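You operate a simulated robot arm through the tools that you are given. There is no shell and no other tool.

You are at the controls of a simulated robot arm. One attempt, no reset.

JOB
Wet the gum of the yellow envelope and seal its flap all along.
Fine: teal brush from the wet roller, back in its cup; fold the flap and press it with the folding bar; put the bar back. Set down upright: purple folding bar. A coat counts when it lies all over at full strength: go over it till it gets no stronger.

The check looks at the end state, three seconds after you hand in, the way a careful person would. Anything else that was tipped, shoved, dropped, spilled or broken makes it a failure. A push-on lid holds only when it is set on centred and level and pressed home; a screw cap is set on level and turned clockwise until tight. Flat cloth is picked up by pressing the open fingertips on it (5 to 10 N) and closing them slowly along it; thin cloth reads only 2 to 8 mm in the jaws.

ROBOT AND FRAMES
A 7-joint arm with a two-finger parallel gripper, fixed in place. Base frame: the origin is on the floor under the middle of its stand, x ahead of it, y to its left, z up; the work surface is at about z = 880. Units: mm, rad, N and s.
It reaches about 1479 mm from its shoulder. Its first joint turns from -2.897 to 2.897 rad. Payload 4.4 kg.
The tool frame sits at the grasp point between the pads (the TCP): z along the fingers, y along the line on which they close. The tips reach 23 mm beyond it. Largest opening 94 mm; finger width 38, thickness 10; the body of the gripper, 54 by 96 mm, starts 39 mm behind the TCP.
Orientation is that of the tool frame in the base frame, as a unit quaternion [x, y, z, w]. With the fingers straight down and closing along the base's y, the tool's x points along the base's -x, its y along +y and its z along -z.

CONTROLS
- The arm moves only by the tool arm_command. Its argument "deltas" is a list of rows, each an object (a shift or turn left out is 0, a gripper value left out holds the last) with "slide": the shift along the base's x, y, z in cm, a list of three; "rotation": the turn, a rotation vector about the base's x, y, z in rad, a list of three; "fingers": the finger opening in cm, from 0 to 9.4. In form: [{"slide": [dx, dy, dz], "rotation": [rx, ry, rz], "fingers": fingers}, ...]. A call has 1 to 20 rows; each row shifts and turns the commanded pose from where the row before left it. Each row takes 0.2 s and may step no farther than 50 mm and 0.15 rad from the row before; otherwise, or with a gripper value out of range, the whole call is refused. Where a pose cannot be reached the arm comes as near as it can. A force on the tool above 40 N (or 10 N above the force at the start of the call, whichever is more), or a blocked arm, ends the call early, and 0.2 s more pass. Each finger travels about 72 mm/s and halts on what it meets, pressing with about 44 N; the grip force reading is that of the motor and also rises with nothing between the fingers. The clock runs only during rows and for 0.2 s after the last one: add rows that do not move to give the fingers time. It gives the time, the measured TCP pose, the force on the tool (base axes), the opening and the grip force at its end, in the units of the frame above (readings bear some noise), with the torque about the TCP (base axes, N m) and any sound that the robot's microphone picked up.
- Cameras (640 x 400 px; columns grow to the right, rows downward): "scene" is fixed at [220.4, 500.9, 1484.1]; the picture's right is [-0.29, -0.96, 0.00], its down [-0.49, 0.15, -0.86] and it looks along [0.82, -0.25, -0.51] (base axes); focal length 288 px, centre (320, 200). "wrist" rides on the gripper at [86, 16, -74] in the tool frame; the picture's right is [-0.18, 0.98, 0.00], its down [-0.58, -0.11, -0.81] and it looks along [-0.79, -0.15, 0.59] (tool axes); focal length 243 px, centre (320, 200). There is no depth. A picture from a camera that has moved, and an enlarged one, comes with that camera's place and axes in the base frame and with its lens.
- get_image(camera): a new picture of that camera. No time passes.
- enlarge(camera, box): a new picture of the part [left, top, right, bottom] of that camera's present view, enlarged. No time passes.
- finish_job(): hands the job in; it is judged then, once.

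Nothing tells you positions but the pictures and the camera data. Unless the task says otherwise, let go and move clear before handing in.

The tools are called after ">>>" as a command line: name --argument value ..., lists and objects as JSON in quotes. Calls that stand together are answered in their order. arm_command: Moves the arm, as the interface text tells. Its arguments: {"type":"object","properties":{"deltas":{"type":"array","items":{"type":"object","properties":{"slide":{"type":"array","items":{"type":"number"}},"rotation":{"type":"array","items":{"type":"number"}},"fingers":{"type":"number"}}}}},"required":["deltas"]} The other tools are called the same way: get_image (camera) takes a picture; enlarge (camera, box) takes an enlarged picture of a part of a camera's view; finish_job () hands the job in.

At the start:

```text
time: 0.0
tool_pos: [466.4, 538.7, 1322.6]
tcp_rot: [0.001, 1.0, 0.0, 0.0]
force: [0.3, -0.1, 0.0]
wrist_torque: [-0.03, 0.01, 0.01]
opening: 93.9
finger_force: 0.1
```

scene: 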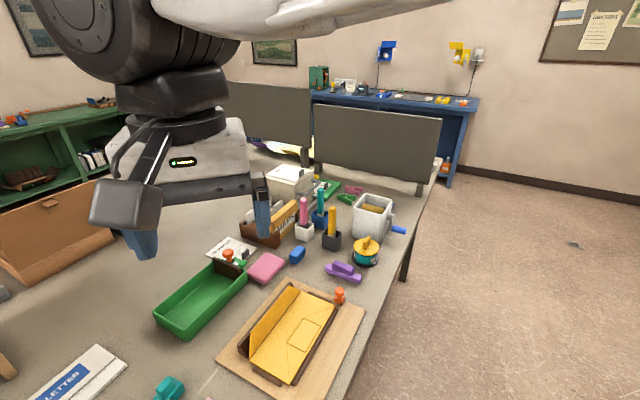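
wrist: 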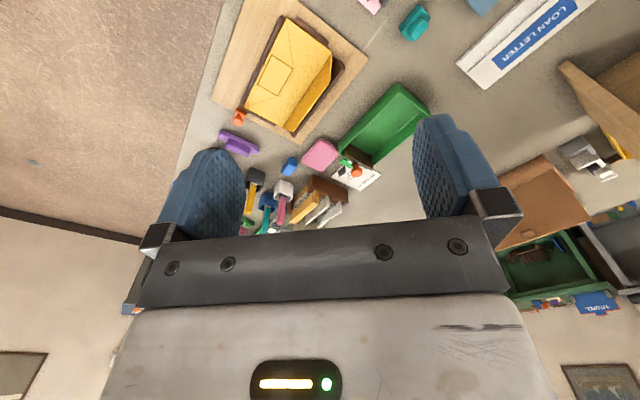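

I see the yellow envelope on a wooden board with its flap open, a purple bar nearby, three cups with brushes (pink, teal, yellow), and a roller box at the back. I'll take enlarged pictures to locate everything before moving.

>>> enlarge --camera "scene" --box '[220, 160, 420, 285]'

>>> enlarge --camera "scene" --box '[200, 260, 400, 385]'

>>> enlarge --camera "wrist" --box '[180, 0, 440, 240]'

```text
3.20 times, centred on (320, 222) of scene
camera zoom: at [220.4, 500.9, 1484.1], right [-0.29, -0.96, 0.0], down [-0.49, 0.15, -0.86], along [0.82, -0.25, -0.51], focal length 921 px, centre (320, 128)
```

zoom: 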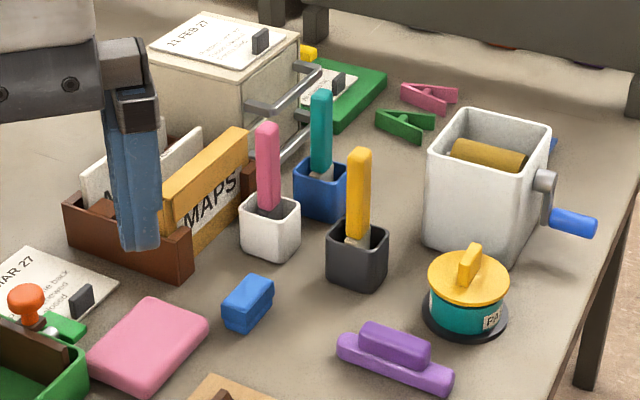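

```text
3.20 times, centred on (300, 322) of scene
camera zoom: at [220.4, 500.9, 1484.1], right [-0.29, -0.96, 0.0], down [-0.49, 0.15, -0.86], along [0.82, -0.25, -0.51], focal length 921 px, centre (384, -192)
```

zoom: 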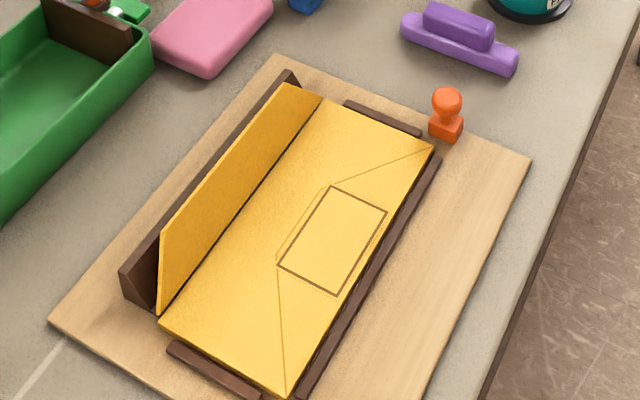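

```text
1.67 times, centred on (310, 120) of wrist
camera zoom: at [380.9, 555.2, 1398.0], right [0.18, 0.98, 0.0], down [0.58, -0.11, 0.81], along [0.79, -0.15, -0.59], focal length 404 px, centre (337, 333)
```

zoom: 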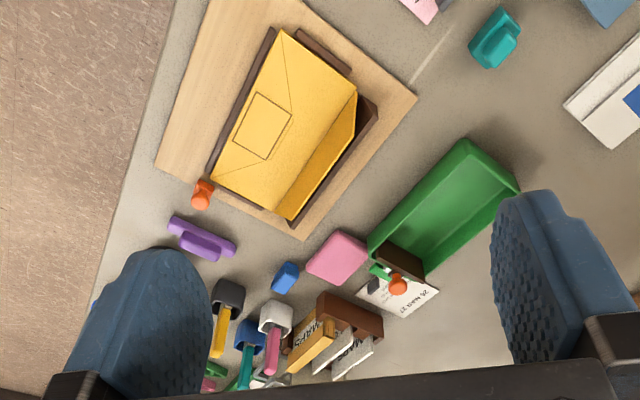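

The envelope appears to lie at about (630, 433), turned roughly 45°, with its hinge on the +x+y side and the flap leaning on a dark back wall. I'll bring the wrist camera to the open side for a closer look at the flap's inner face.

>>> arm_command --deltas '[{"slide": [0, -3.2, -3], "rotation": [0, 0, 0.11]}, {"slide": [0, -3.2, -3], "rotation": [0, 0, 0.11]}, {"slide": [0, -3.2, -3], "rotation": [0, 0, 0.11]}, {"slide": [0, -3.2, -3], "rotation": [0, 0, 0.11]}, {"slide": [0, -3.2, -3], "rotation": [0, 0, 0.11]}, {"slide": [0, -3.2, -3], "rotation": [0, 0, 0.11]}, {"slide": [0, -3.2, -3], "rotation": [0, 0, 0.11]}, {"slide": [0, -3.2, -3], "rotation": [0, 0, 0.11]}]'

>>> get_image --camera "wrist"

>>> get_image --camera "scene"

```text
time: 1.8
tool_pos: [466.8, 284.9, 1083.2]
tcp_rot: [-0.426, 0.905, 0.0, 0.0]
force: [-0.4, -0.5, 0.0]
wrist_torque: [0.02, -0.02, -0.02]
opening: 94.2
finger_force: 0.1
```

```text
taken
camera wrist: at [399.7, 228.2, 1156.9], right [-0.64, 0.77, 0.0], down [0.45, 0.38, 0.81], along [0.62, 0.52, -0.59], focal length 243 px, centre (320, 200)
```

wrist: 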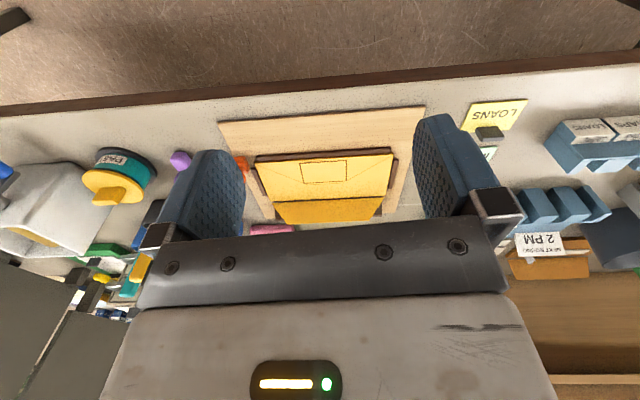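

```text
taken
```

scene: 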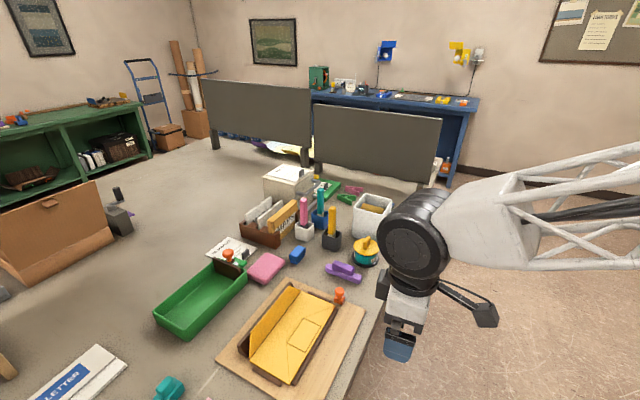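

>>> enlarge --camera "wrist" --box '[210, 90, 430, 240]'

>>> enlarge --camera "wrist" --box '[0, 120, 260, 300]'

>>> enlarge --camera "scene" --box '[230, 170, 410, 285]'

>>> enlarge --camera "scene" --box '[210, 265, 370, 400]'

```text
2.67 times, centred on (320, 165) of wrist
camera zoom: at [399.7, 228.2, 1156.9], right [-0.64, 0.77, 0.0], down [0.45, 0.38, 0.81], along [0.62, 0.52, -0.59], focal length 647 px, centre (320, 293)
```

zoom: 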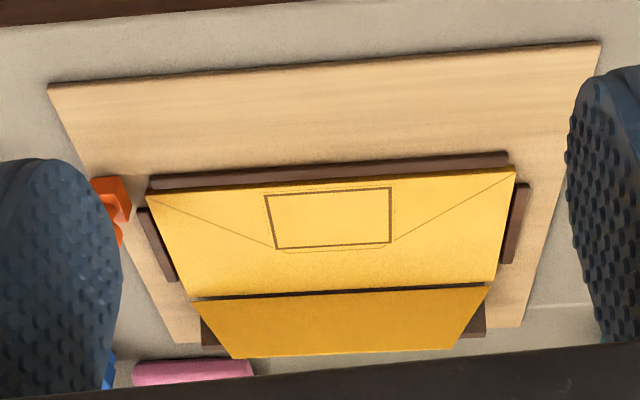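

```text
2.22 times, centred on (130, 210) of wrist
camera zoom: at [399.7, 228.2, 1156.9], right [-0.64, 0.77, 0.0], down [0.45, 0.38, 0.81], along [0.62, 0.52, -0.59], focal length 539 px, centre (742, 178)
```

zoom: 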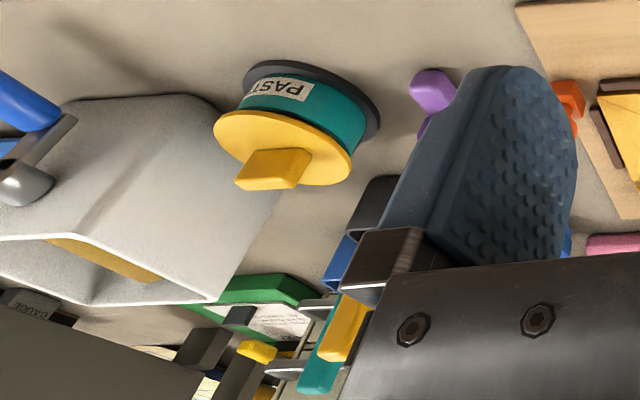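

```text
3.48 times, centred on (320, 228) of scene
camera zoom: at [220.4, 500.9, 1484.1], right [-0.29, -0.96, 0.0], down [-0.49, 0.15, -0.86], along [0.82, -0.25, -0.51], focal length 1002 px, centre (320, 104)
```

zoom: 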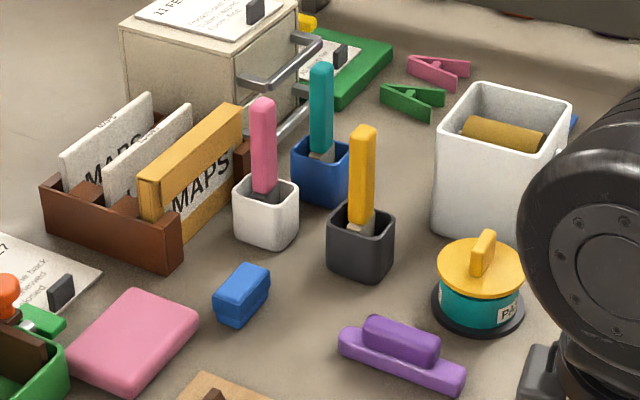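

```text
2.96 times, centred on (290, 332) of scene
camera zoom: at [220.4, 500.9, 1484.1], right [-0.29, -0.96, 0.0], down [-0.49, 0.15, -0.86], along [0.82, -0.25, -0.51], focal length 853 px, centre (409, -193)
```

zoom: 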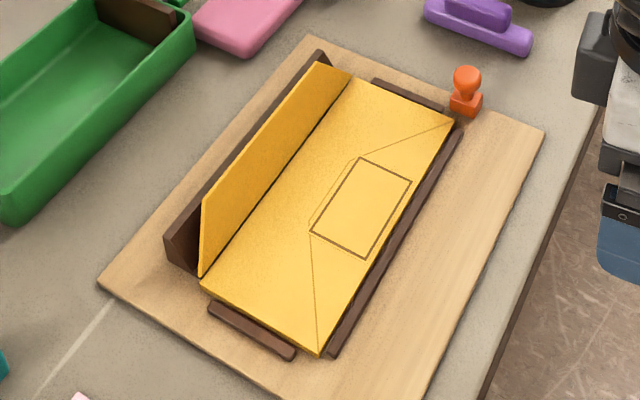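

>>> arm_command --deltas '[{"slide": [2.7, 2.7, -2.1]}, {"slide": [2.7, 2.7, -2.1]}, {"slide": [2.7, 2.7, -2.1]}, {"slide": [2.7, 2.7, -2.1]}]'

>>> get_image --camera "wrist"

>>> get_image --camera "scene"

```text
time: 2.8
tool_pos: [576.1, 395.3, 998.9]
tcp_rot: [-0.425, 0.905, 0.0, 0.0]
force: [0.8, 0.2, 0.3]
wrist_torque: [-0.01, -0.02, -0.01]
opening: 94.1
finger_force: 0.0
```

```text
taken
camera wrist: at [508.5, 338.1, 1073.4], right [-0.64, 0.77, 0.0], down [0.45, 0.38, 0.81], along [0.62, 0.52, -0.59], focal length 243 px, centre (320, 200)
```

wrist: 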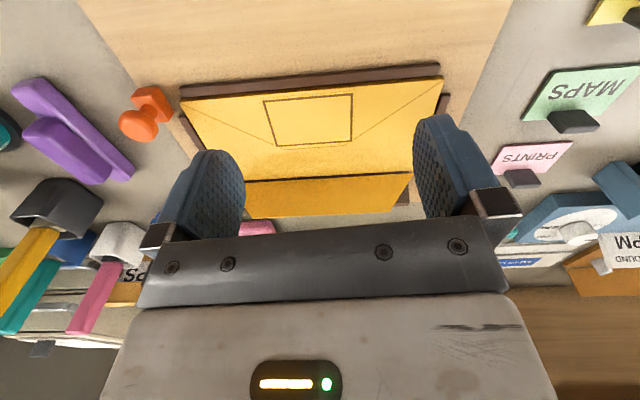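

```text
taken
```

scene: 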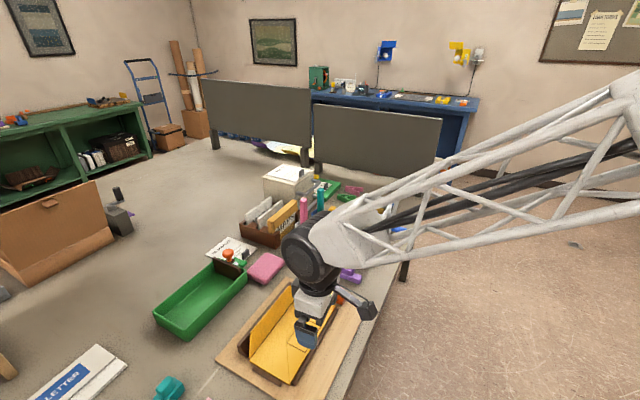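

>>> enlarge --camera "wrist" --box '[170, 60, 460, 240]'

>>> enlarge --camera "wrist" --box '[0, 60, 180, 360]'

>>> enlarge --camera "wrist" --box '[235, 140, 415, 225]'

```text
2.21 times, centred on (315, 150) of wrist
camera zoom: at [508.5, 338.1, 1073.4], right [-0.64, 0.77, 0.0], down [0.45, 0.38, 0.81], along [0.62, 0.52, -0.59], focal length 535 px, centre (331, 310)
```

zoom: 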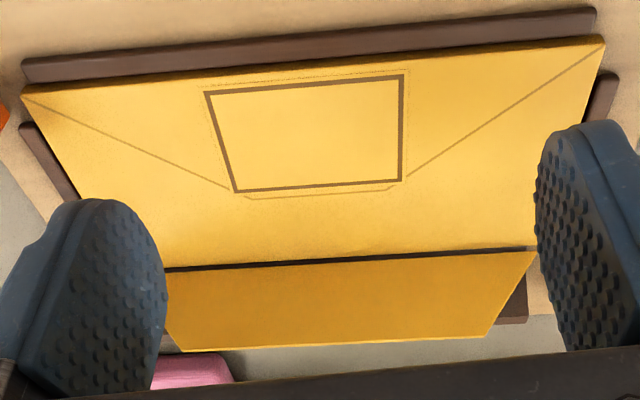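

```text
1.33 times, centred on (90, 210) of wrist
camera zoom: at [508.5, 338.1, 1073.4], right [-0.64, 0.77, 0.0], down [0.45, 0.38, 0.81], along [0.62, 0.52, -0.59], focal length 324 px, centre (627, 187)
```

zoom: 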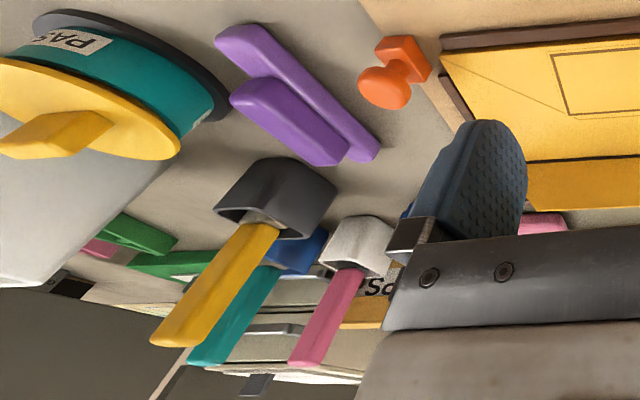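

```text
3.56 times, centred on (325, 182) of wrist
camera zoom: at [508.5, 338.1, 1073.4], right [-0.64, 0.77, 0.0], down [0.45, 0.38, 0.81], along [0.62, 0.52, -0.59], focal length 863 px, centre (302, 262)
```

zoom: 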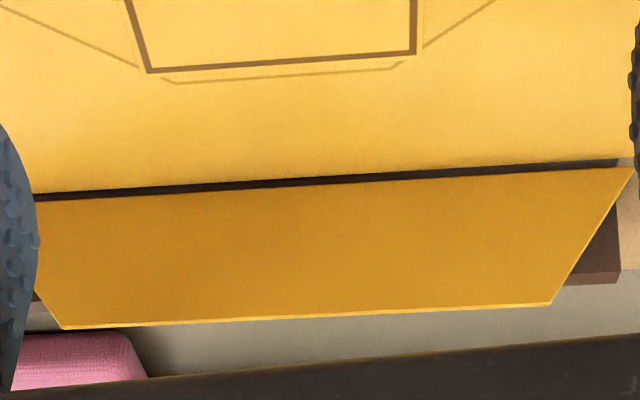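

Now I'll look at the brush cups and the roller from closer, with the gripper yaw back to zero.

>>> arm_command --deltas '[{"slide": [1, 0, 4.5], "rotation": [0, 0, -0.1]}, {"slide": [3, -1.3, 3], "rotation": [0, 0, -0.13]}, {"slide": [4, -1.5, 0.9], "rotation": [0, 0, -0.13]}, {"slide": [4, -1.5, 0], "rotation": [0, 0, -0.13]}, {"slide": [4, -1.5, 0], "rotation": [0, 0, -0.13]}, {"slide": [4, -1.5, 0], "rotation": [0, 0, -0.13]}, {"slide": [4, -1.5, 0], "rotation": [0, 0, -0.13]}, {"slide": [2.3, -1.6, 0]}]'

>>> get_image --camera "wrist"

>>> get_image --camera "scene"

```text
time: 4.6
tool_pos: [838.6, 289.8, 1083.0]
tcp_rot: [0.001, 1.0, 0.0, 0.0]
force: [0.2, -0.3, 0.1]
wrist_torque: [0.0, 0.02, -0.01]
opening: 94.0
finger_force: 0.1
```

```text
taken
camera wrist: at [752.9, 304.9, 1158.3], right [0.19, 0.98, 0.0], down [0.58, -0.11, 0.81], along [0.79, -0.15, -0.59], focal length 243 px, centre (320, 200)
```

wrist: 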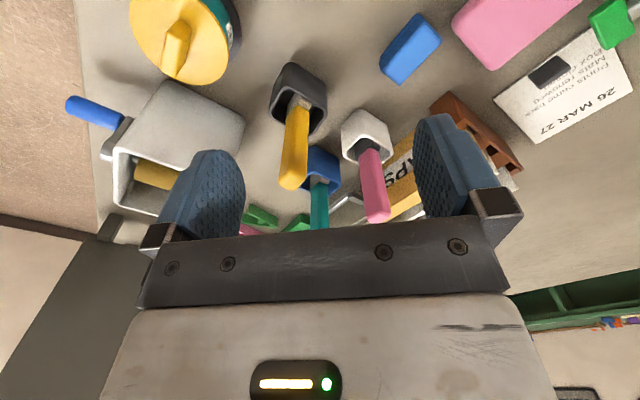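

```text
taken
```

scene: 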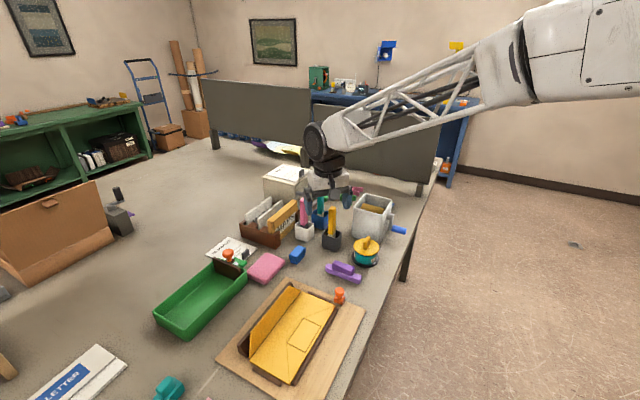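

>>> arm_command --deltas '[{"slide": [0, 0, 4.3]}, {"slide": [3.5, -0.5, 2]}, {"slide": [3.5, -0.5, 2]}, {"slide": [3.5, -0.5, 0]}, {"slide": [3.5, -0.5, 0]}]'

>>> get_image --camera "wrist"

>>> enlarge --camera "wrist" --box '[160, 0, 460, 240]'

```text
time: 5.8
tool_pos: [978.4, 268.3, 1167.6]
tcp_rot: [0.0, 1.0, 0.0, 0.001]
force: [0.4, 0.4, -0.2]
wrist_torque: [0.01, 0.0, -0.03]
opening: 94.1
finger_force: 0.0
```

```text
taken
camera wrist: at [892.3, 284.0, 1242.1], right [0.18, 0.98, 0.0], down [0.58, -0.11, 0.81], along [0.79, -0.15, -0.59], focal length 243 px, centre (320, 200)
```

wrist: 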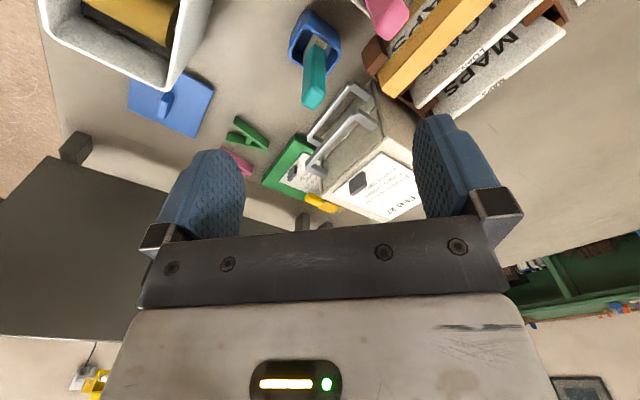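

```text
1.67 times, centred on (310, 120) of wrist
camera zoom: at [892.3, 284.0, 1242.1], right [0.18, 0.98, 0.0], down [0.58, -0.11, 0.81], along [0.79, -0.15, -0.59], focal length 404 px, centre (337, 333)
```

zoom: 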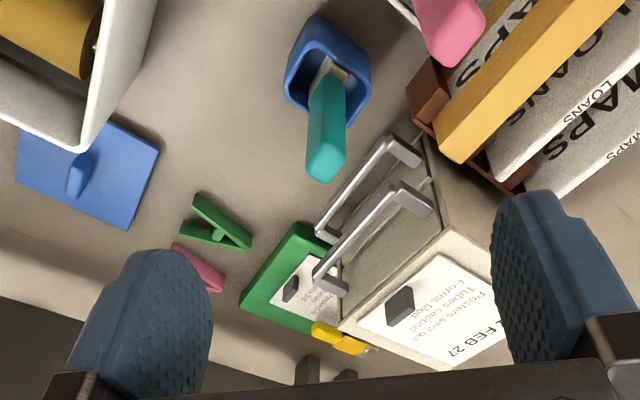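

>>> enlarge --camera "wrist" --box '[270, 0, 370, 120]'

>>> enlarge --camera "scene" --box '[280, 170, 360, 260]'

>>> enlarge --camera "wrist" --box '[30, 0, 230, 150]'

```text
3.33 times, centred on (320, 60) of wrist
camera zoom: at [892.3, 284.0, 1242.1], right [0.18, 0.98, 0.0], down [0.58, -0.11, 0.81], along [0.79, -0.15, -0.59], focal length 809 px, centre (320, 667)
```

zoom: 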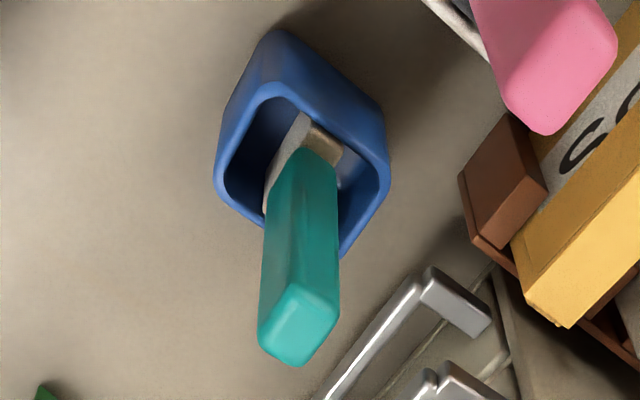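

```text
4.44 times, centred on (320, 215) of scene
camera zoom: at [220.4, 500.9, 1484.1], right [-0.29, -0.96, 0.0], down [-0.49, 0.15, -0.86], along [0.82, -0.25, -0.51], focal length 1280 px, centre (320, 133)
```

zoom: 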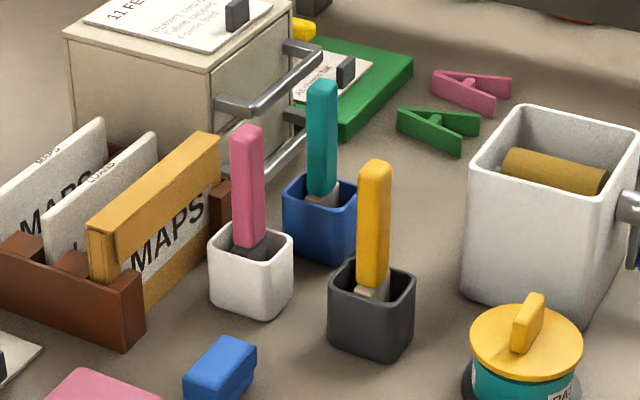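

```text
2.67 times, centred on (130, 75) of wrist
camera zoom: at [892.3, 284.0, 1242.1], right [0.18, 0.98, 0.0], down [0.58, -0.11, 0.81], along [0.79, -0.15, -0.59], focal length 647 px, centre (827, 533)
```

zoom: 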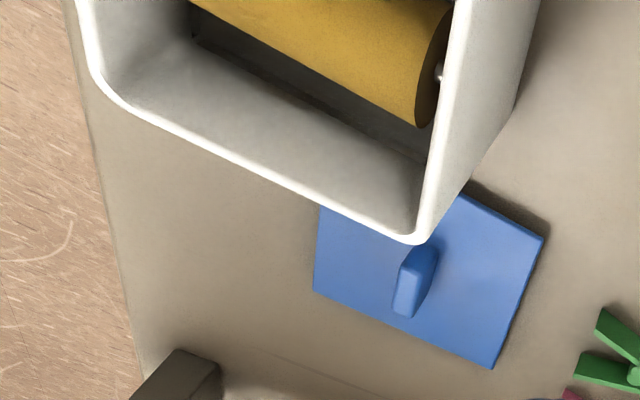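

The teal brush is upright with its top near (1014, 255, 1031), a handle of about 20x14 mm turned 45°. Next I'll look into the roller box near (924, 107).

>>> arm_command --deltas '[{"slide": [-2.8, -3.7, 0]}, {"slide": [-2.8, -3.7, 0]}, {"slide": [-2.8, -3.7, 0]}, {"slide": [-2.9, -3.8, 0]}]'

>>> get_image --camera "wrist"

>>> enlarge --camera "wrist" --box '[220, 20, 420, 180]'

```text
time: 6.8
tool_pos: [864.0, 118.0, 1166.1]
tcp_rot: [0.0, 1.0, 0.0, 0.0]
force: [0.1, -0.6, -0.3]
wrist_torque: [0.02, 0.0, 0.0]
opening: 94.2
finger_force: 0.0
```

```text
taken
camera wrist: at [778.6, 133.8, 1240.2], right [0.18, 0.98, 0.0], down [0.58, -0.11, 0.81], along [0.79, -0.15, -0.59], focal length 243 px, centre (320, 200)
```

wrist: 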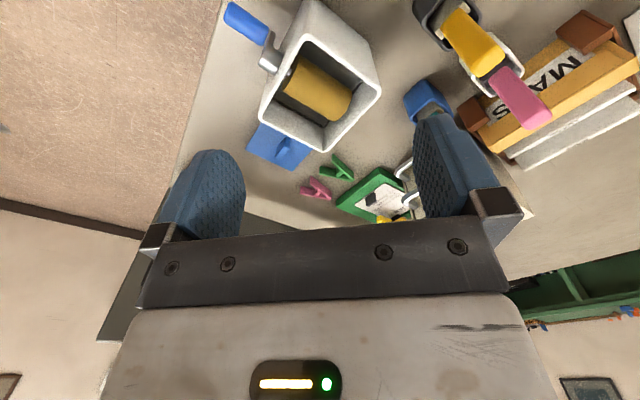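

```text
2.50 times, centred on (320, 100) of wrist
camera zoom: at [778.6, 133.8, 1240.2], right [0.18, 0.98, 0.0], down [0.58, -0.11, 0.81], along [0.79, -0.15, -0.59], focal length 606 px, centre (320, 450)
```

zoom: 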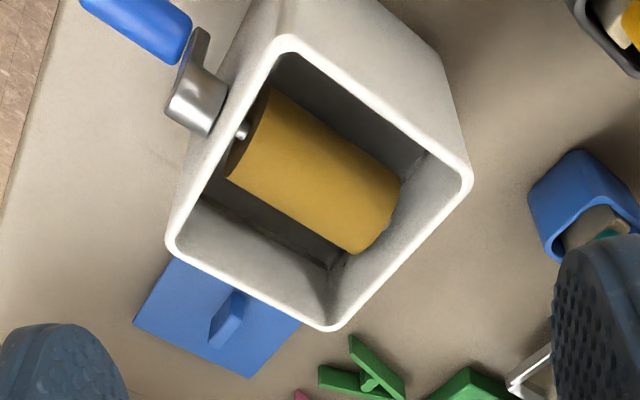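

The roller axis runs along the (1,1) diagonal with its top at about z=988, centred near (927, 102); the teal brush is at (1015, 255). I'll move above the brush with 45° yaw and the fingers part-closed.

>>> arm_command --deltas '[{"slide": [2.5, 2.3, -0.5], "rotation": [0, 0, 0.131], "fingers": 5}, {"slide": [2.5, 2.3, -0.5], "rotation": [0, 0, 0.131]}, {"slide": [2.5, 2.3, -1], "rotation": [0, 0, 0.131]}, {"slide": [2.5, 2.3, -1.5], "rotation": [0, 0, 0.131]}, {"slide": [2.5, 2.3, -1.5], "rotation": [0, 0, 0.131]}, {"slide": [2.6, 2.25, -1.6], "rotation": [0, 0, 0.131]}]'

>>> get_image --camera "wrist"

>>> enlarge --camera "scene" --box '[240, 130, 400, 250]'

```text
time: 8.2
tool_pos: [1016.8, 254.6, 1101.1]
tcp_rot: [-0.384, 0.924, 0.0, 0.0]
force: [-0.7, -0.2, 0.9]
wrist_torque: [0.01, 0.02, -0.01]
opening: 49.7
finger_force: 0.0
```

```text
taken
camera wrist: at [944.7, 205.2, 1176.1], right [-0.57, 0.82, 0.0], down [0.49, 0.33, 0.81], along [0.67, 0.46, -0.59], focal length 243 px, centre (320, 200)
```

wrist: 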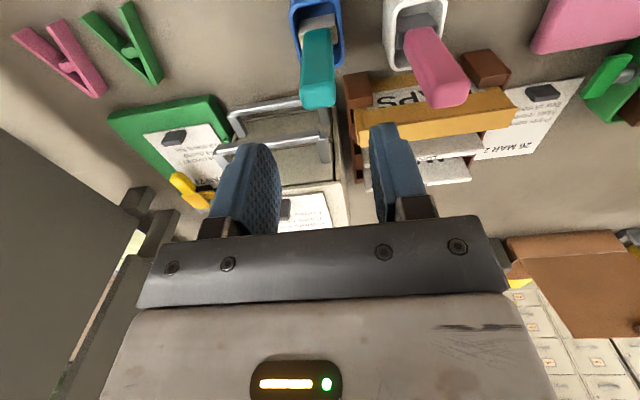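

```text
3.33 times, centred on (320, 190) of scene
camera zoom: at [220.4, 500.9, 1484.1], right [-0.29, -0.96, 0.0], down [-0.49, 0.15, -0.86], along [0.82, -0.25, -0.51], focal length 960 px, centre (320, 233)
```

zoom: 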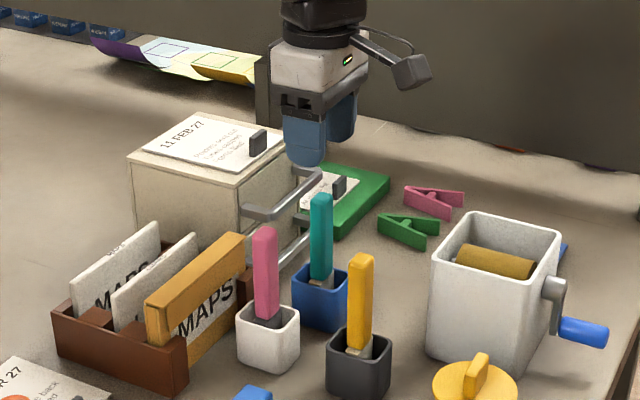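

>>> enlarge --camera "wrist" --box '[260, 0, 420, 130]'

```text
3.08 times, centred on (340, 65) of wrist
camera zoom: at [944.7, 205.2, 1176.1], right [-0.57, 0.82, 0.0], down [0.49, 0.33, 0.81], along [0.67, 0.46, -0.59], focal length 746 px, centre (258, 615)
```

zoom: 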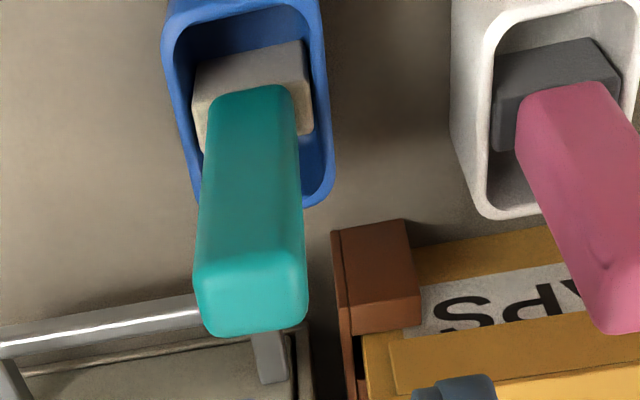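

>>> arm_command --deltas '[{"slide": [0, 0, -3.5]}, {"slide": [0, 0, -3.5]}, {"slide": [0, 0, -2.7]}, {}]'

>>> get_image --camera "wrist"

>>> enlarge --camera "scene" --box '[260, 150, 380, 250]'

```text
time: 9.2
tool_pos: [1018.1, 257.1, 1003.2]
tcp_rot: [-0.383, 0.924, 0.0, 0.0]
force: [-0.2, 1.2, 0.2]
wrist_torque: [0.01, 0.02, 0.03]
opening: 49.9
finger_force: 0.1
```

```text
taken
camera wrist: at [944.9, 205.9, 1077.4], right [-0.57, 0.82, 0.0], down [0.49, 0.33, 0.81], along [0.67, 0.46, -0.59], focal length 243 px, centre (320, 200)
```

wrist: 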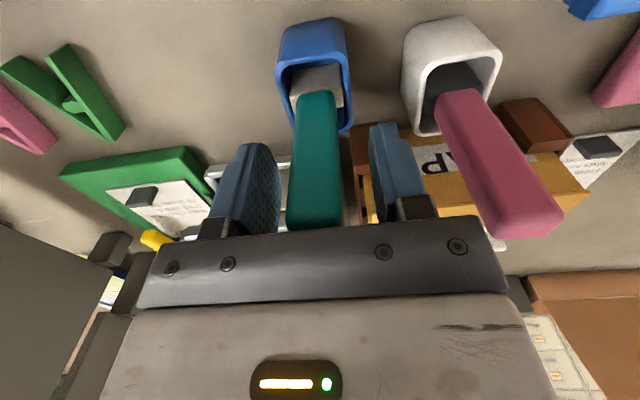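

```text
4.00 times, centred on (320, 200) of scene
camera zoom: at [220.4, 500.9, 1484.1], right [-0.29, -0.96, 0.0], down [-0.49, 0.15, -0.86], along [0.82, -0.25, -0.51], focal length 1152 px, centre (320, 200)
```

zoom: 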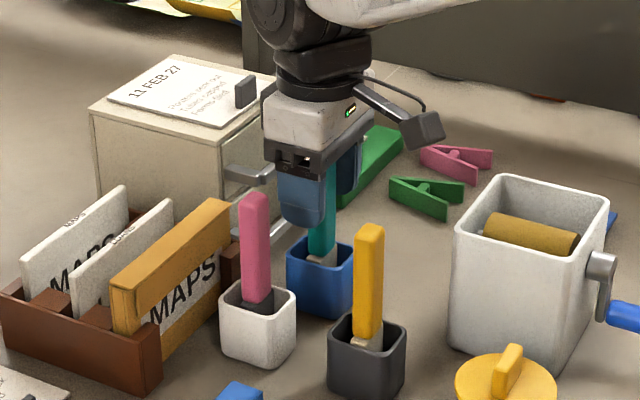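

>>> arm_command --deltas '[{"fingers": 3.2}, {"fingers": 2.6}, {"fingers": 1.0}, {"fingers": 1.0}, {"fingers": 1.0}]'

>>> enlarge --camera "scene" --box '[260, 150, 380, 250]'

>>> get_image --camera "wrist"

```text
time: 10.4
tool_pos: [1018.0, 255.5, 1003.0]
tcp_rot: [-0.383, 0.924, 0.0, 0.0]
force: [5.6, -5.2, -0.2]
wrist_torque: [-0.37, -0.43, -0.01]
opening: 23.4
finger_force: 44.3
```

```text
4.00 times, centred on (320, 200) of scene
camera zoom: at [220.4, 500.9, 1484.1], right [-0.29, -0.96, 0.0], down [-0.49, 0.15, -0.86], along [0.82, -0.25, -0.51], focal length 1152 px, centre (320, 200)
```

zoom: 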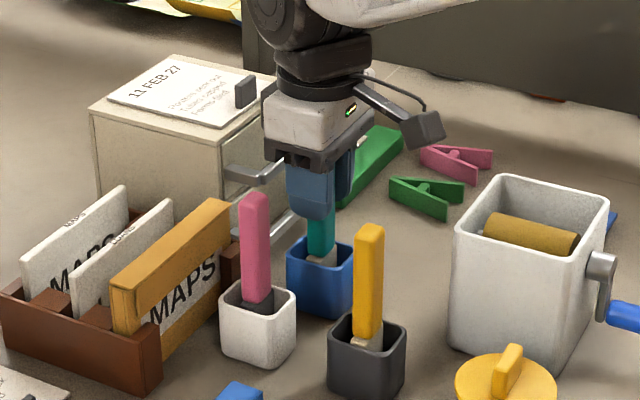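

```text
taken
camera wrist: at [945.0, 205.6, 1077.6], right [-0.57, 0.82, 0.0], down [0.49, 0.33, 0.81], along [0.67, 0.46, -0.59], focal length 243 px, centre (320, 200)
```

wrist: 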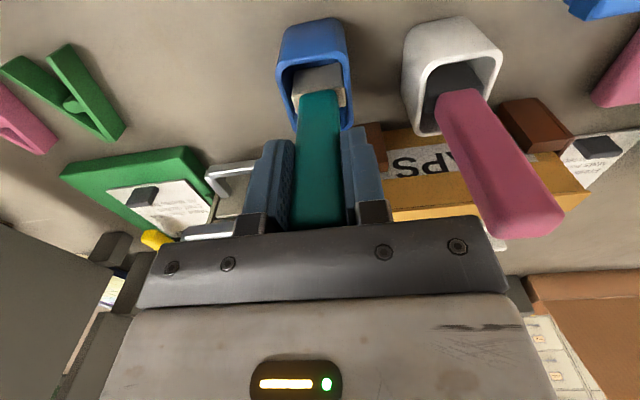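

The brush is gripped (23 mm) with a slight side load along the diagonal; I'll ease that off and then lift straight up.

>>> arm_command --deltas '[{"slide": [0.08, -0.08, 0]}, {}]'

```text
time: 11.0
tool_pos: [1017.5, 255.1, 1003.4]
tcp_rot: [-0.381, 0.924, 0.0, 0.0]
force: [-0.3, -0.2, -0.1]
wrist_torque: [0.03, -0.01, -0.02]
opening: 23.4
finger_force: 43.7
```

>>> arm_command --deltas '[{"slide": [0, 0, 2]}, {"slide": [0, 0, 3.5]}, {"slide": [0, 0, 4]}, {"slide": [0, 0, 4]}, {}]'

>>> enlarge --camera "scene" --box '[250, 120, 390, 240]'

>>> get_image --camera "wrist"

```text
time: 12.2
tool_pos: [1017.1, 256.7, 1141.1]
tcp_rot: [-0.383, 0.924, 0.001, 0.0]
force: [1.1, -0.3, -0.3]
wrist_torque: [0.02, -0.02, 0.01]
opening: 23.5
finger_force: 44.0
```

```text
3.33 times, centred on (320, 180) of scene
camera zoom: at [220.4, 500.9, 1484.1], right [-0.29, -0.96, 0.0], down [-0.49, 0.15, -0.86], along [0.82, -0.25, -0.51], focal length 960 px, centre (320, 267)
```

zoom: 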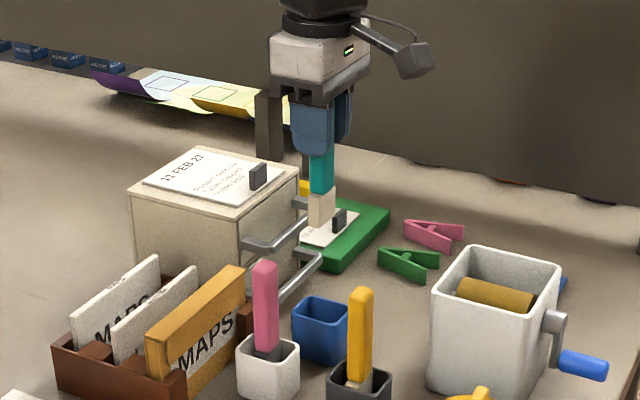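

```text
taken
camera wrist: at [944.2, 205.0, 1215.6], right [-0.57, 0.82, 0.0], down [0.49, 0.33, 0.81], along [0.67, 0.46, -0.59], focal length 243 px, centre (320, 200)
```

wrist: 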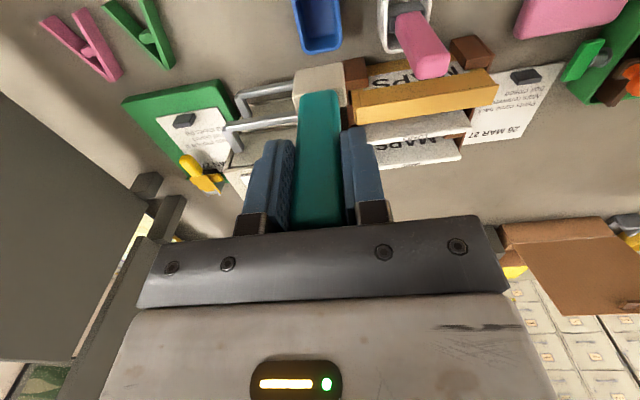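

>>> enlarge --camera "scene" --box '[290, 140, 350, 200]'

>>> enlarge --camera "wrist" --box '[270, 40, 370, 140]'

```text
6.67 times, centred on (320, 170) of scene
camera zoom: at [220.4, 500.9, 1484.1], right [-0.29, -0.96, 0.0], down [-0.49, 0.15, -0.86], along [0.82, -0.25, -0.51], focal length 1920 px, centre (320, 400)
```

zoom: 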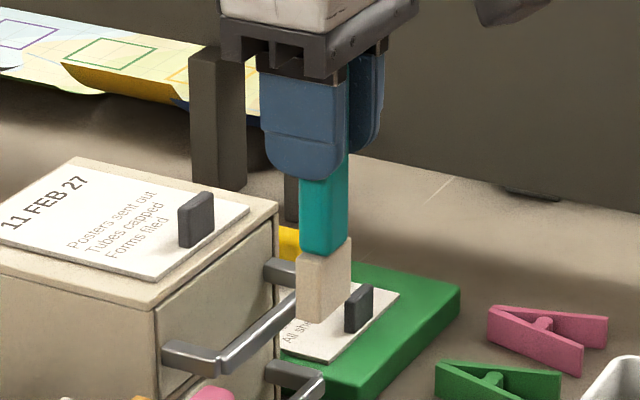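

```text
4.00 times, centred on (320, 90) of wrist
camera zoom: at [944.2, 205.0, 1215.6], right [-0.57, 0.82, 0.0], down [0.49, 0.33, 0.81], along [0.67, 0.46, -0.59], focal length 970 px, centre (320, 640)
```

zoom: 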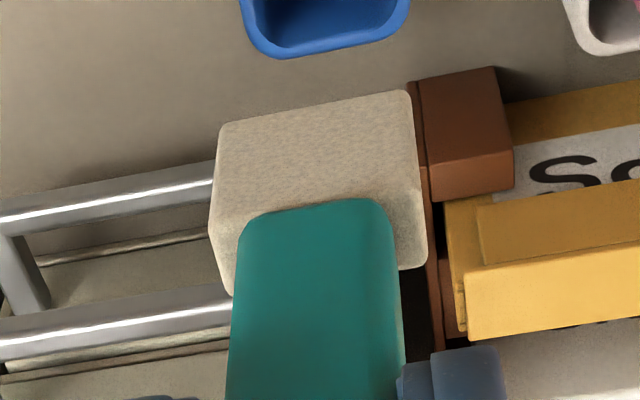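

The brush head is a beige block, about 30 mm wide, with its tip about 95 mm below the TCP. I'll carry it over the roller now.

>>> arm_command --deltas '[{"slide": [-2.22, -3.79, 0]}, {"slide": [-2.22, -3.79, 0]}, {"slide": [-2.22, -3.79, 0]}, {"slide": [-2.21, -3.78, 0]}, {}]'

>>> enlarge --camera "scene" --box '[310, 140, 430, 260]'

>>> enlarge --camera "wrist" --box '[220, 0, 420, 160]'

```text
time: 13.4
tool_pos: [929.0, 102.7, 1137.5]
tcp_rot: [-0.382, 0.924, 0.0, 0.0]
force: [0.4, 0.7, -0.3]
wrist_torque: [-0.02, -0.04, 0.02]
opening: 23.2
finger_force: 44.0
```

```text
3.33 times, centred on (370, 200) of scene
camera zoom: at [220.4, 500.9, 1484.1], right [-0.29, -0.96, 0.0], down [-0.49, 0.15, -0.86], along [0.82, -0.25, -0.51], focal length 960 px, centre (153, 200)
```

zoom: 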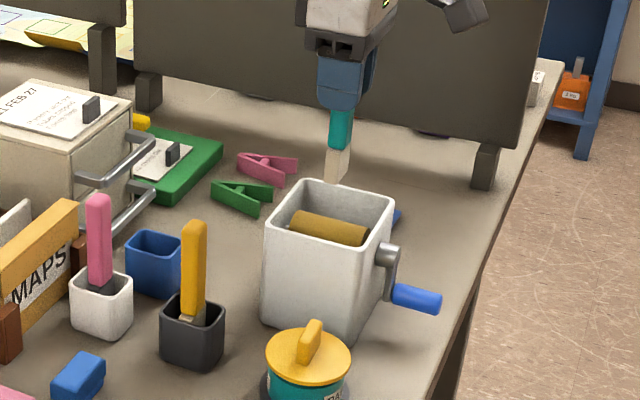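

```text
2.50 times, centred on (320, 80) of wrist
camera zoom: at [856.6, 52.9, 1212.5], right [-0.57, 0.82, 0.0], down [0.49, 0.33, 0.81], along [0.67, 0.46, -0.59], focal length 606 px, centre (320, 500)
```

zoom: 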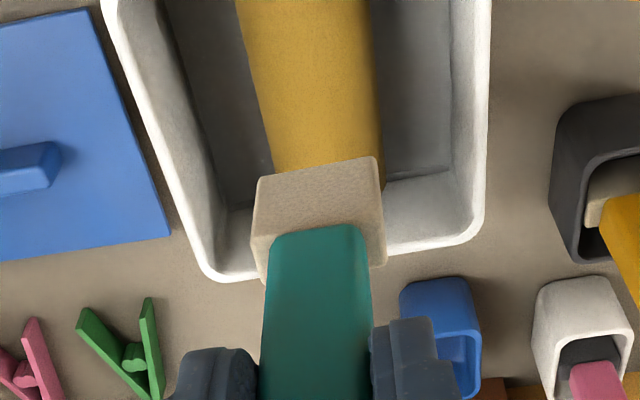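

>>> arm_command --deltas '[{"slide": [0.21, -0.21, -2]}, {"slide": [0, 0, -2]}, {"slide": [0, 0, -0.5]}, {"slide": [0, 0, -0.2]}, {"slide": [0, 0, -0.2]}, {}]'

>>> enlarge --camera "scene" --box '[330, 160, 410, 240]'

>>> enlarge --camera "wrist" --box '[220, 0, 420, 160]'

```text
time: 14.8
tool_pos: [930.8, 102.4, 1089.6]
tcp_rot: [-0.383, 0.924, 0.0, -0.001]
force: [0.2, -0.8, -0.1]
wrist_torque: [-0.02, -0.01, 0.0]
opening: 23.5
finger_force: 43.7
```

```text
5.00 times, centred on (370, 200) of scene
camera zoom: at [220.4, 500.9, 1484.1], right [-0.29, -0.96, 0.0], down [-0.49, 0.15, -0.86], along [0.82, -0.25, -0.51], focal length 1440 px, centre (70, 200)
```

zoom: 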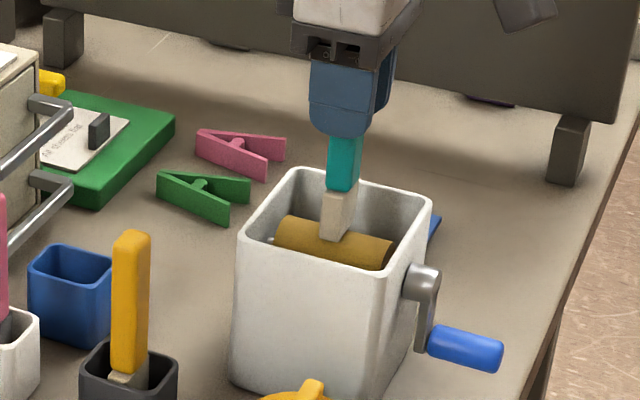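

```text
2.50 times, centred on (320, 80) of wrist
camera zoom: at [858.6, 51.4, 1163.3], right [-0.57, 0.82, 0.0], down [0.49, 0.33, 0.81], along [0.67, 0.46, -0.59], focal length 606 px, centre (320, 500)
```

zoom: 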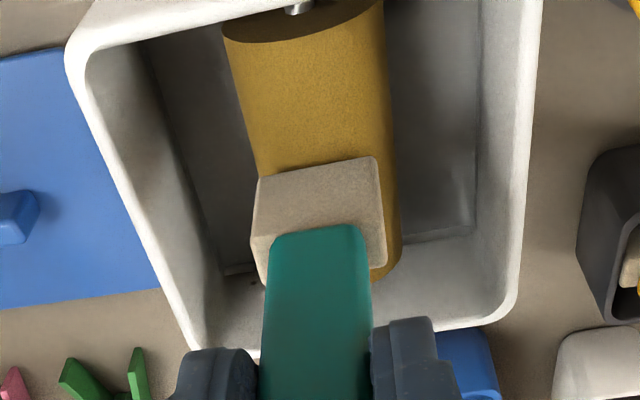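

>>> arm_command --deltas '[{"slide": [0, 0, -0.2]}, {"slide": [0, 0, -0.2]}, {}]'

>>> enlarge --camera "scene" --box '[340, 170, 400, 230]'

```text
time: 15.6
tool_pos: [931.2, 102.7, 1087.5]
tcp_rot: [-0.382, 0.924, 0.0, 0.001]
force: [-3.4, -4.8, 23.6]
wrist_torque: [-0.37, 0.34, 0.0]
opening: 23.2
finger_force: 44.0
```

```text
6.67 times, centred on (370, 200) of scene
camera zoom: at [220.4, 500.9, 1484.1], right [-0.29, -0.96, 0.0], down [-0.49, 0.15, -0.86], along [0.82, -0.25, -0.51], focal length 1920 px, centre (-13, 200)
```

zoom: 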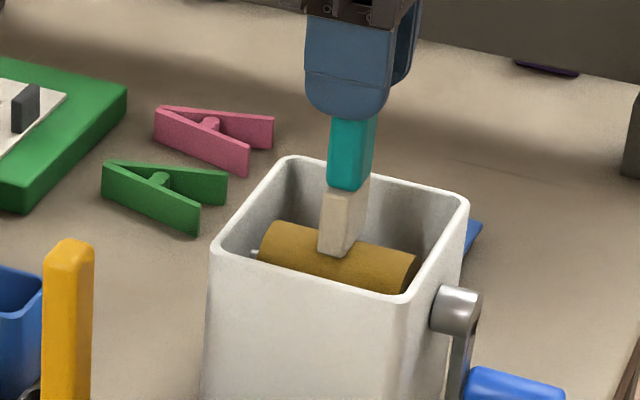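

>>> arm_command --deltas '[{"slide": [0, 0, 0.15]}, {"slide": [0.5, 0.5, 0]}, {"slide": [0.5, 0.5, 0]}, {"slide": [-0.5, -0.5, 0]}, {"slide": [-0.5, -0.5, 0]}, {"slide": [-0.5, -0.5, 0]}, {"slide": [0.5, 0.5, 0]}, {}]'

>>> enlarge --camera "scene" --box '[340, 170, 400, 230]'

>>> enlarge --camera "wrist" --box '[220, 0, 420, 160]'

```text
time: 17.4
tool_pos: [929.8, 102.3, 1086.5]
tcp_rot: [-0.383, 0.924, 0.0, 0.0]
force: [-3.9, -6.0, 18.4]
wrist_torque: [-0.57, 0.36, 0.0]
opening: 23.5
finger_force: 43.5
```

```text
6.67 times, centred on (370, 200) of scene
camera zoom: at [220.4, 500.9, 1484.1], right [-0.29, -0.96, 0.0], down [-0.49, 0.15, -0.86], along [0.82, -0.25, -0.51], focal length 1920 px, centre (-13, 200)
```

zoom: 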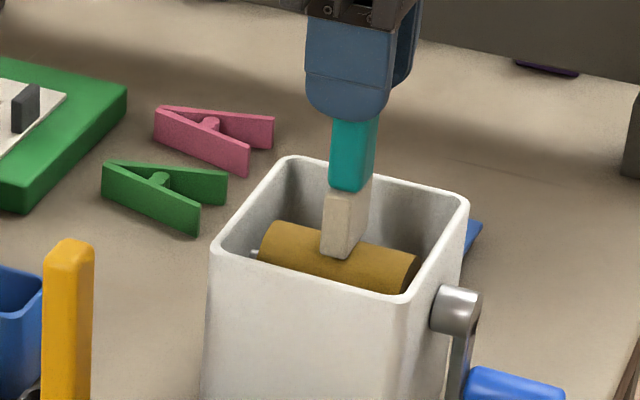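

```text
2.50 times, centred on (320, 80) of wrist
camera zoom: at [858.1, 51.7, 1161.9], right [-0.57, 0.82, 0.0], down [0.49, 0.33, 0.81], along [0.67, 0.46, -0.59], focal length 606 px, centre (320, 500)
```

zoom: 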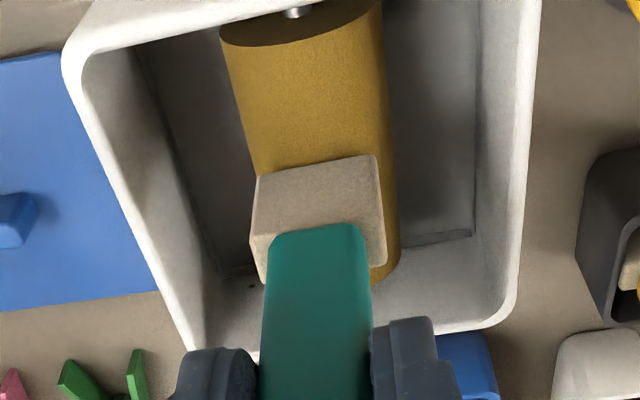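

>>> arm_command --deltas '[{"slide": [0, 0, 1]}, {"slide": [0, 0, 3]}, {"slide": [0, 0, 3.5]}, {}]'

>>> enlarge --camera "scene" --box '[345, 150, 395, 200]'

>>> enlarge --camera "wrist" --box '[220, 0, 420, 160]'

```text
time: 18.4
tool_pos: [931.5, 103.1, 1160.8]
tcp_rot: [-0.383, 0.924, 0.001, 0.0]
force: [-0.1, 0.4, -0.3]
wrist_torque: [-0.07, 0.01, 0.0]
opening: 23.2
finger_force: 44.1
```

```text
8.00 times, centred on (370, 175) of scene
camera zoom: at [220.4, 500.9, 1484.1], right [-0.29, -0.96, 0.0], down [-0.49, 0.15, -0.86], along [0.82, -0.25, -0.51], focal length 2304 px, centre (-80, 400)
```

zoom: 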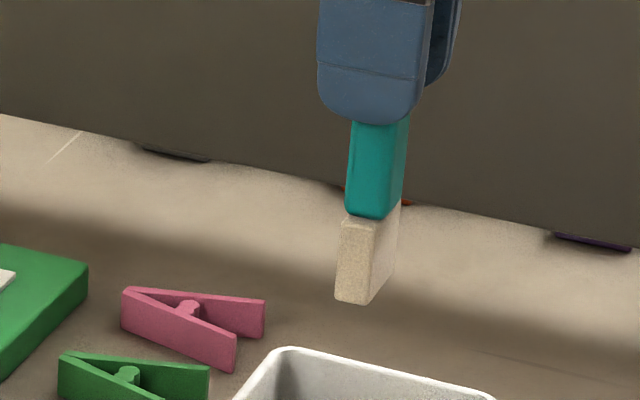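

```text
2.50 times, centred on (320, 80) of wrist
camera zoom: at [859.3, 52.1, 1236.8], right [-0.57, 0.82, 0.0], down [0.49, 0.33, 0.81], along [0.66, 0.46, -0.59], focal length 606 px, centre (320, 500)
```

zoom: 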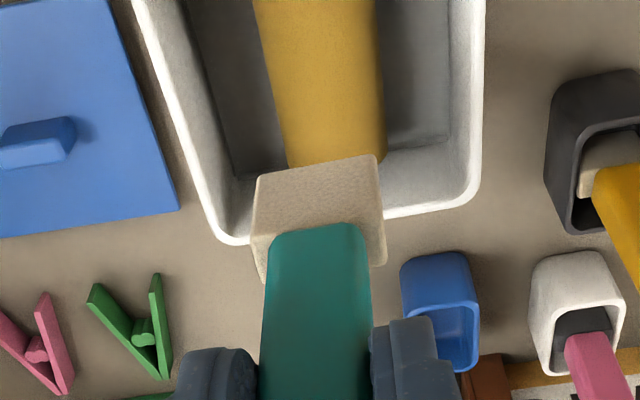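

The brush head shows no visible change yet, so the flap itself will have to show whether it is wet. I'll carry the brush to a staging pose in front of the flap, tilting it so the tip faces the flap.

>>> arm_command --deltas '[{"slide": [-3.78, 2.53, 0], "rotation": [0.0615, -0.0615, 0]}, {"slide": [-3.78, 2.53, 0], "rotation": [0.0615, -0.0615, 0]}, {"slide": [-3.78, 2.53, 0], "rotation": [0.0615, -0.0615, 0]}, {"slide": [-3.78, 2.53, -0.8], "rotation": [0.0615, -0.0615, 0]}, {"slide": [-3.78, 2.53, -0.8], "rotation": [0.0615, -0.0615, 0]}, {"slide": [-3.78, 2.53, -1.3], "rotation": [0.0615, -0.0615, 0]}, {"slide": [-3.78, 2.53, -1.3], "rotation": [0.0615, -0.0615, 0]}, {"slide": [-3.78, 2.53, -1.3], "rotation": [0.0615, -0.0615, 0]}, {"slide": [-3.78, 2.53, -1.3], "rotation": [0.0615, -0.0615, 0]}, {"slide": [-3.79, 2.51, -1.3], "rotation": [0.0615, -0.0615, 0]}, {}]'

>>> get_image --camera "scene"

>>> get_image --camera "wrist"

```text
time: 20.8
tool_pos: [552.7, 355.9, 1080.3]
tcp_rot: [-0.347, 0.838, 0.161, 0.389]
force: [0.9, -0.3, -0.4]
wrist_torque: [-0.03, -0.03, -0.03]
opening: 23.3
finger_force: 44.3
```

```text
taken
```

scene: 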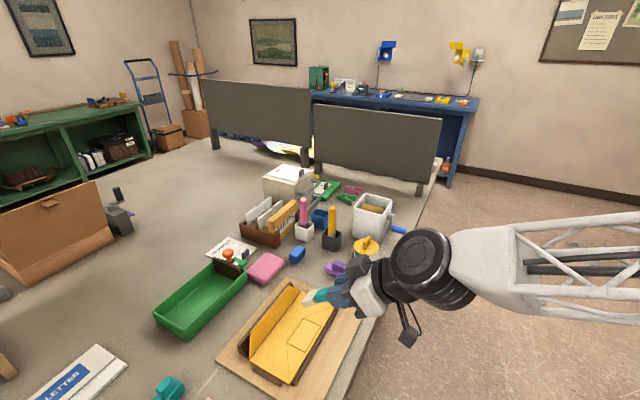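

```text
taken
camera wrist: at [462.5, 286.9, 1062.2], right [-0.61, 0.78, 0.14], down [-0.09, -0.25, 0.96], along [0.79, 0.58, 0.22], focal length 243 px, centre (320, 200)
```

wrist: 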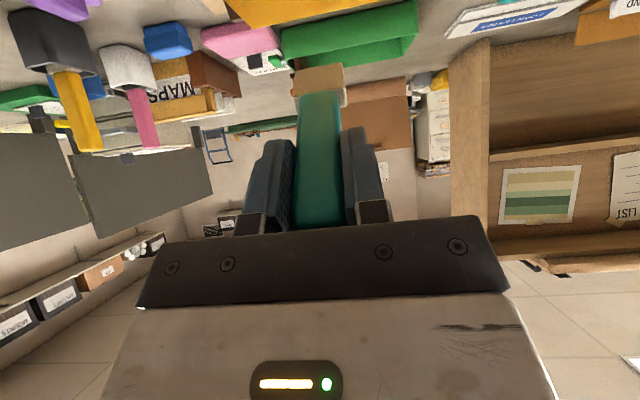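

>>> arm_command --deltas '[{"slide": [1.65, 1.65, -2.83]}, {"slide": [1.65, 1.65, -2.83]}, {"slide": [1.65, 1.65, -2.84]}, {}]'

>>> enlarge --camera "scene" --box '[220, 260, 380, 390]'

>>> get_image --camera "wrist"

```text
time: 21.8
tool_pos: [602.7, 404.6, 994.1]
tcp_rot: [-0.347, 0.838, 0.161, 0.389]
force: [0.0, -0.2, -0.4]
wrist_torque: [-0.01, -0.02, 0.03]
opening: 23.2
finger_force: 44.1
```

```text
3.08 times, centred on (300, 325) of scene
camera zoom: at [220.4, 500.9, 1484.1], right [-0.29, -0.96, 0.0], down [-0.49, 0.15, -0.86], along [0.82, -0.25, -0.51], focal length 886 px, centre (382, -185)
```

zoom: 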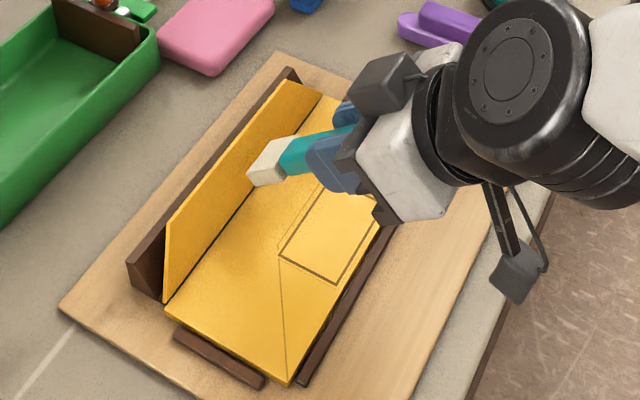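

```text
taken
camera wrist: at [511.7, 335.0, 976.9], right [-0.61, 0.78, 0.14], down [-0.09, -0.25, 0.96], along [0.79, 0.58, 0.22], focal length 243 px, centre (320, 200)
```

wrist: 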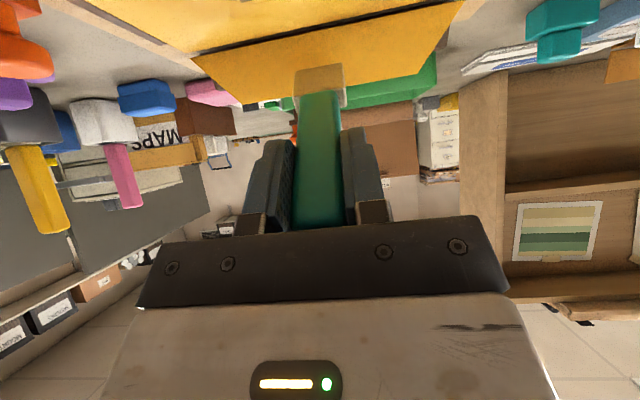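

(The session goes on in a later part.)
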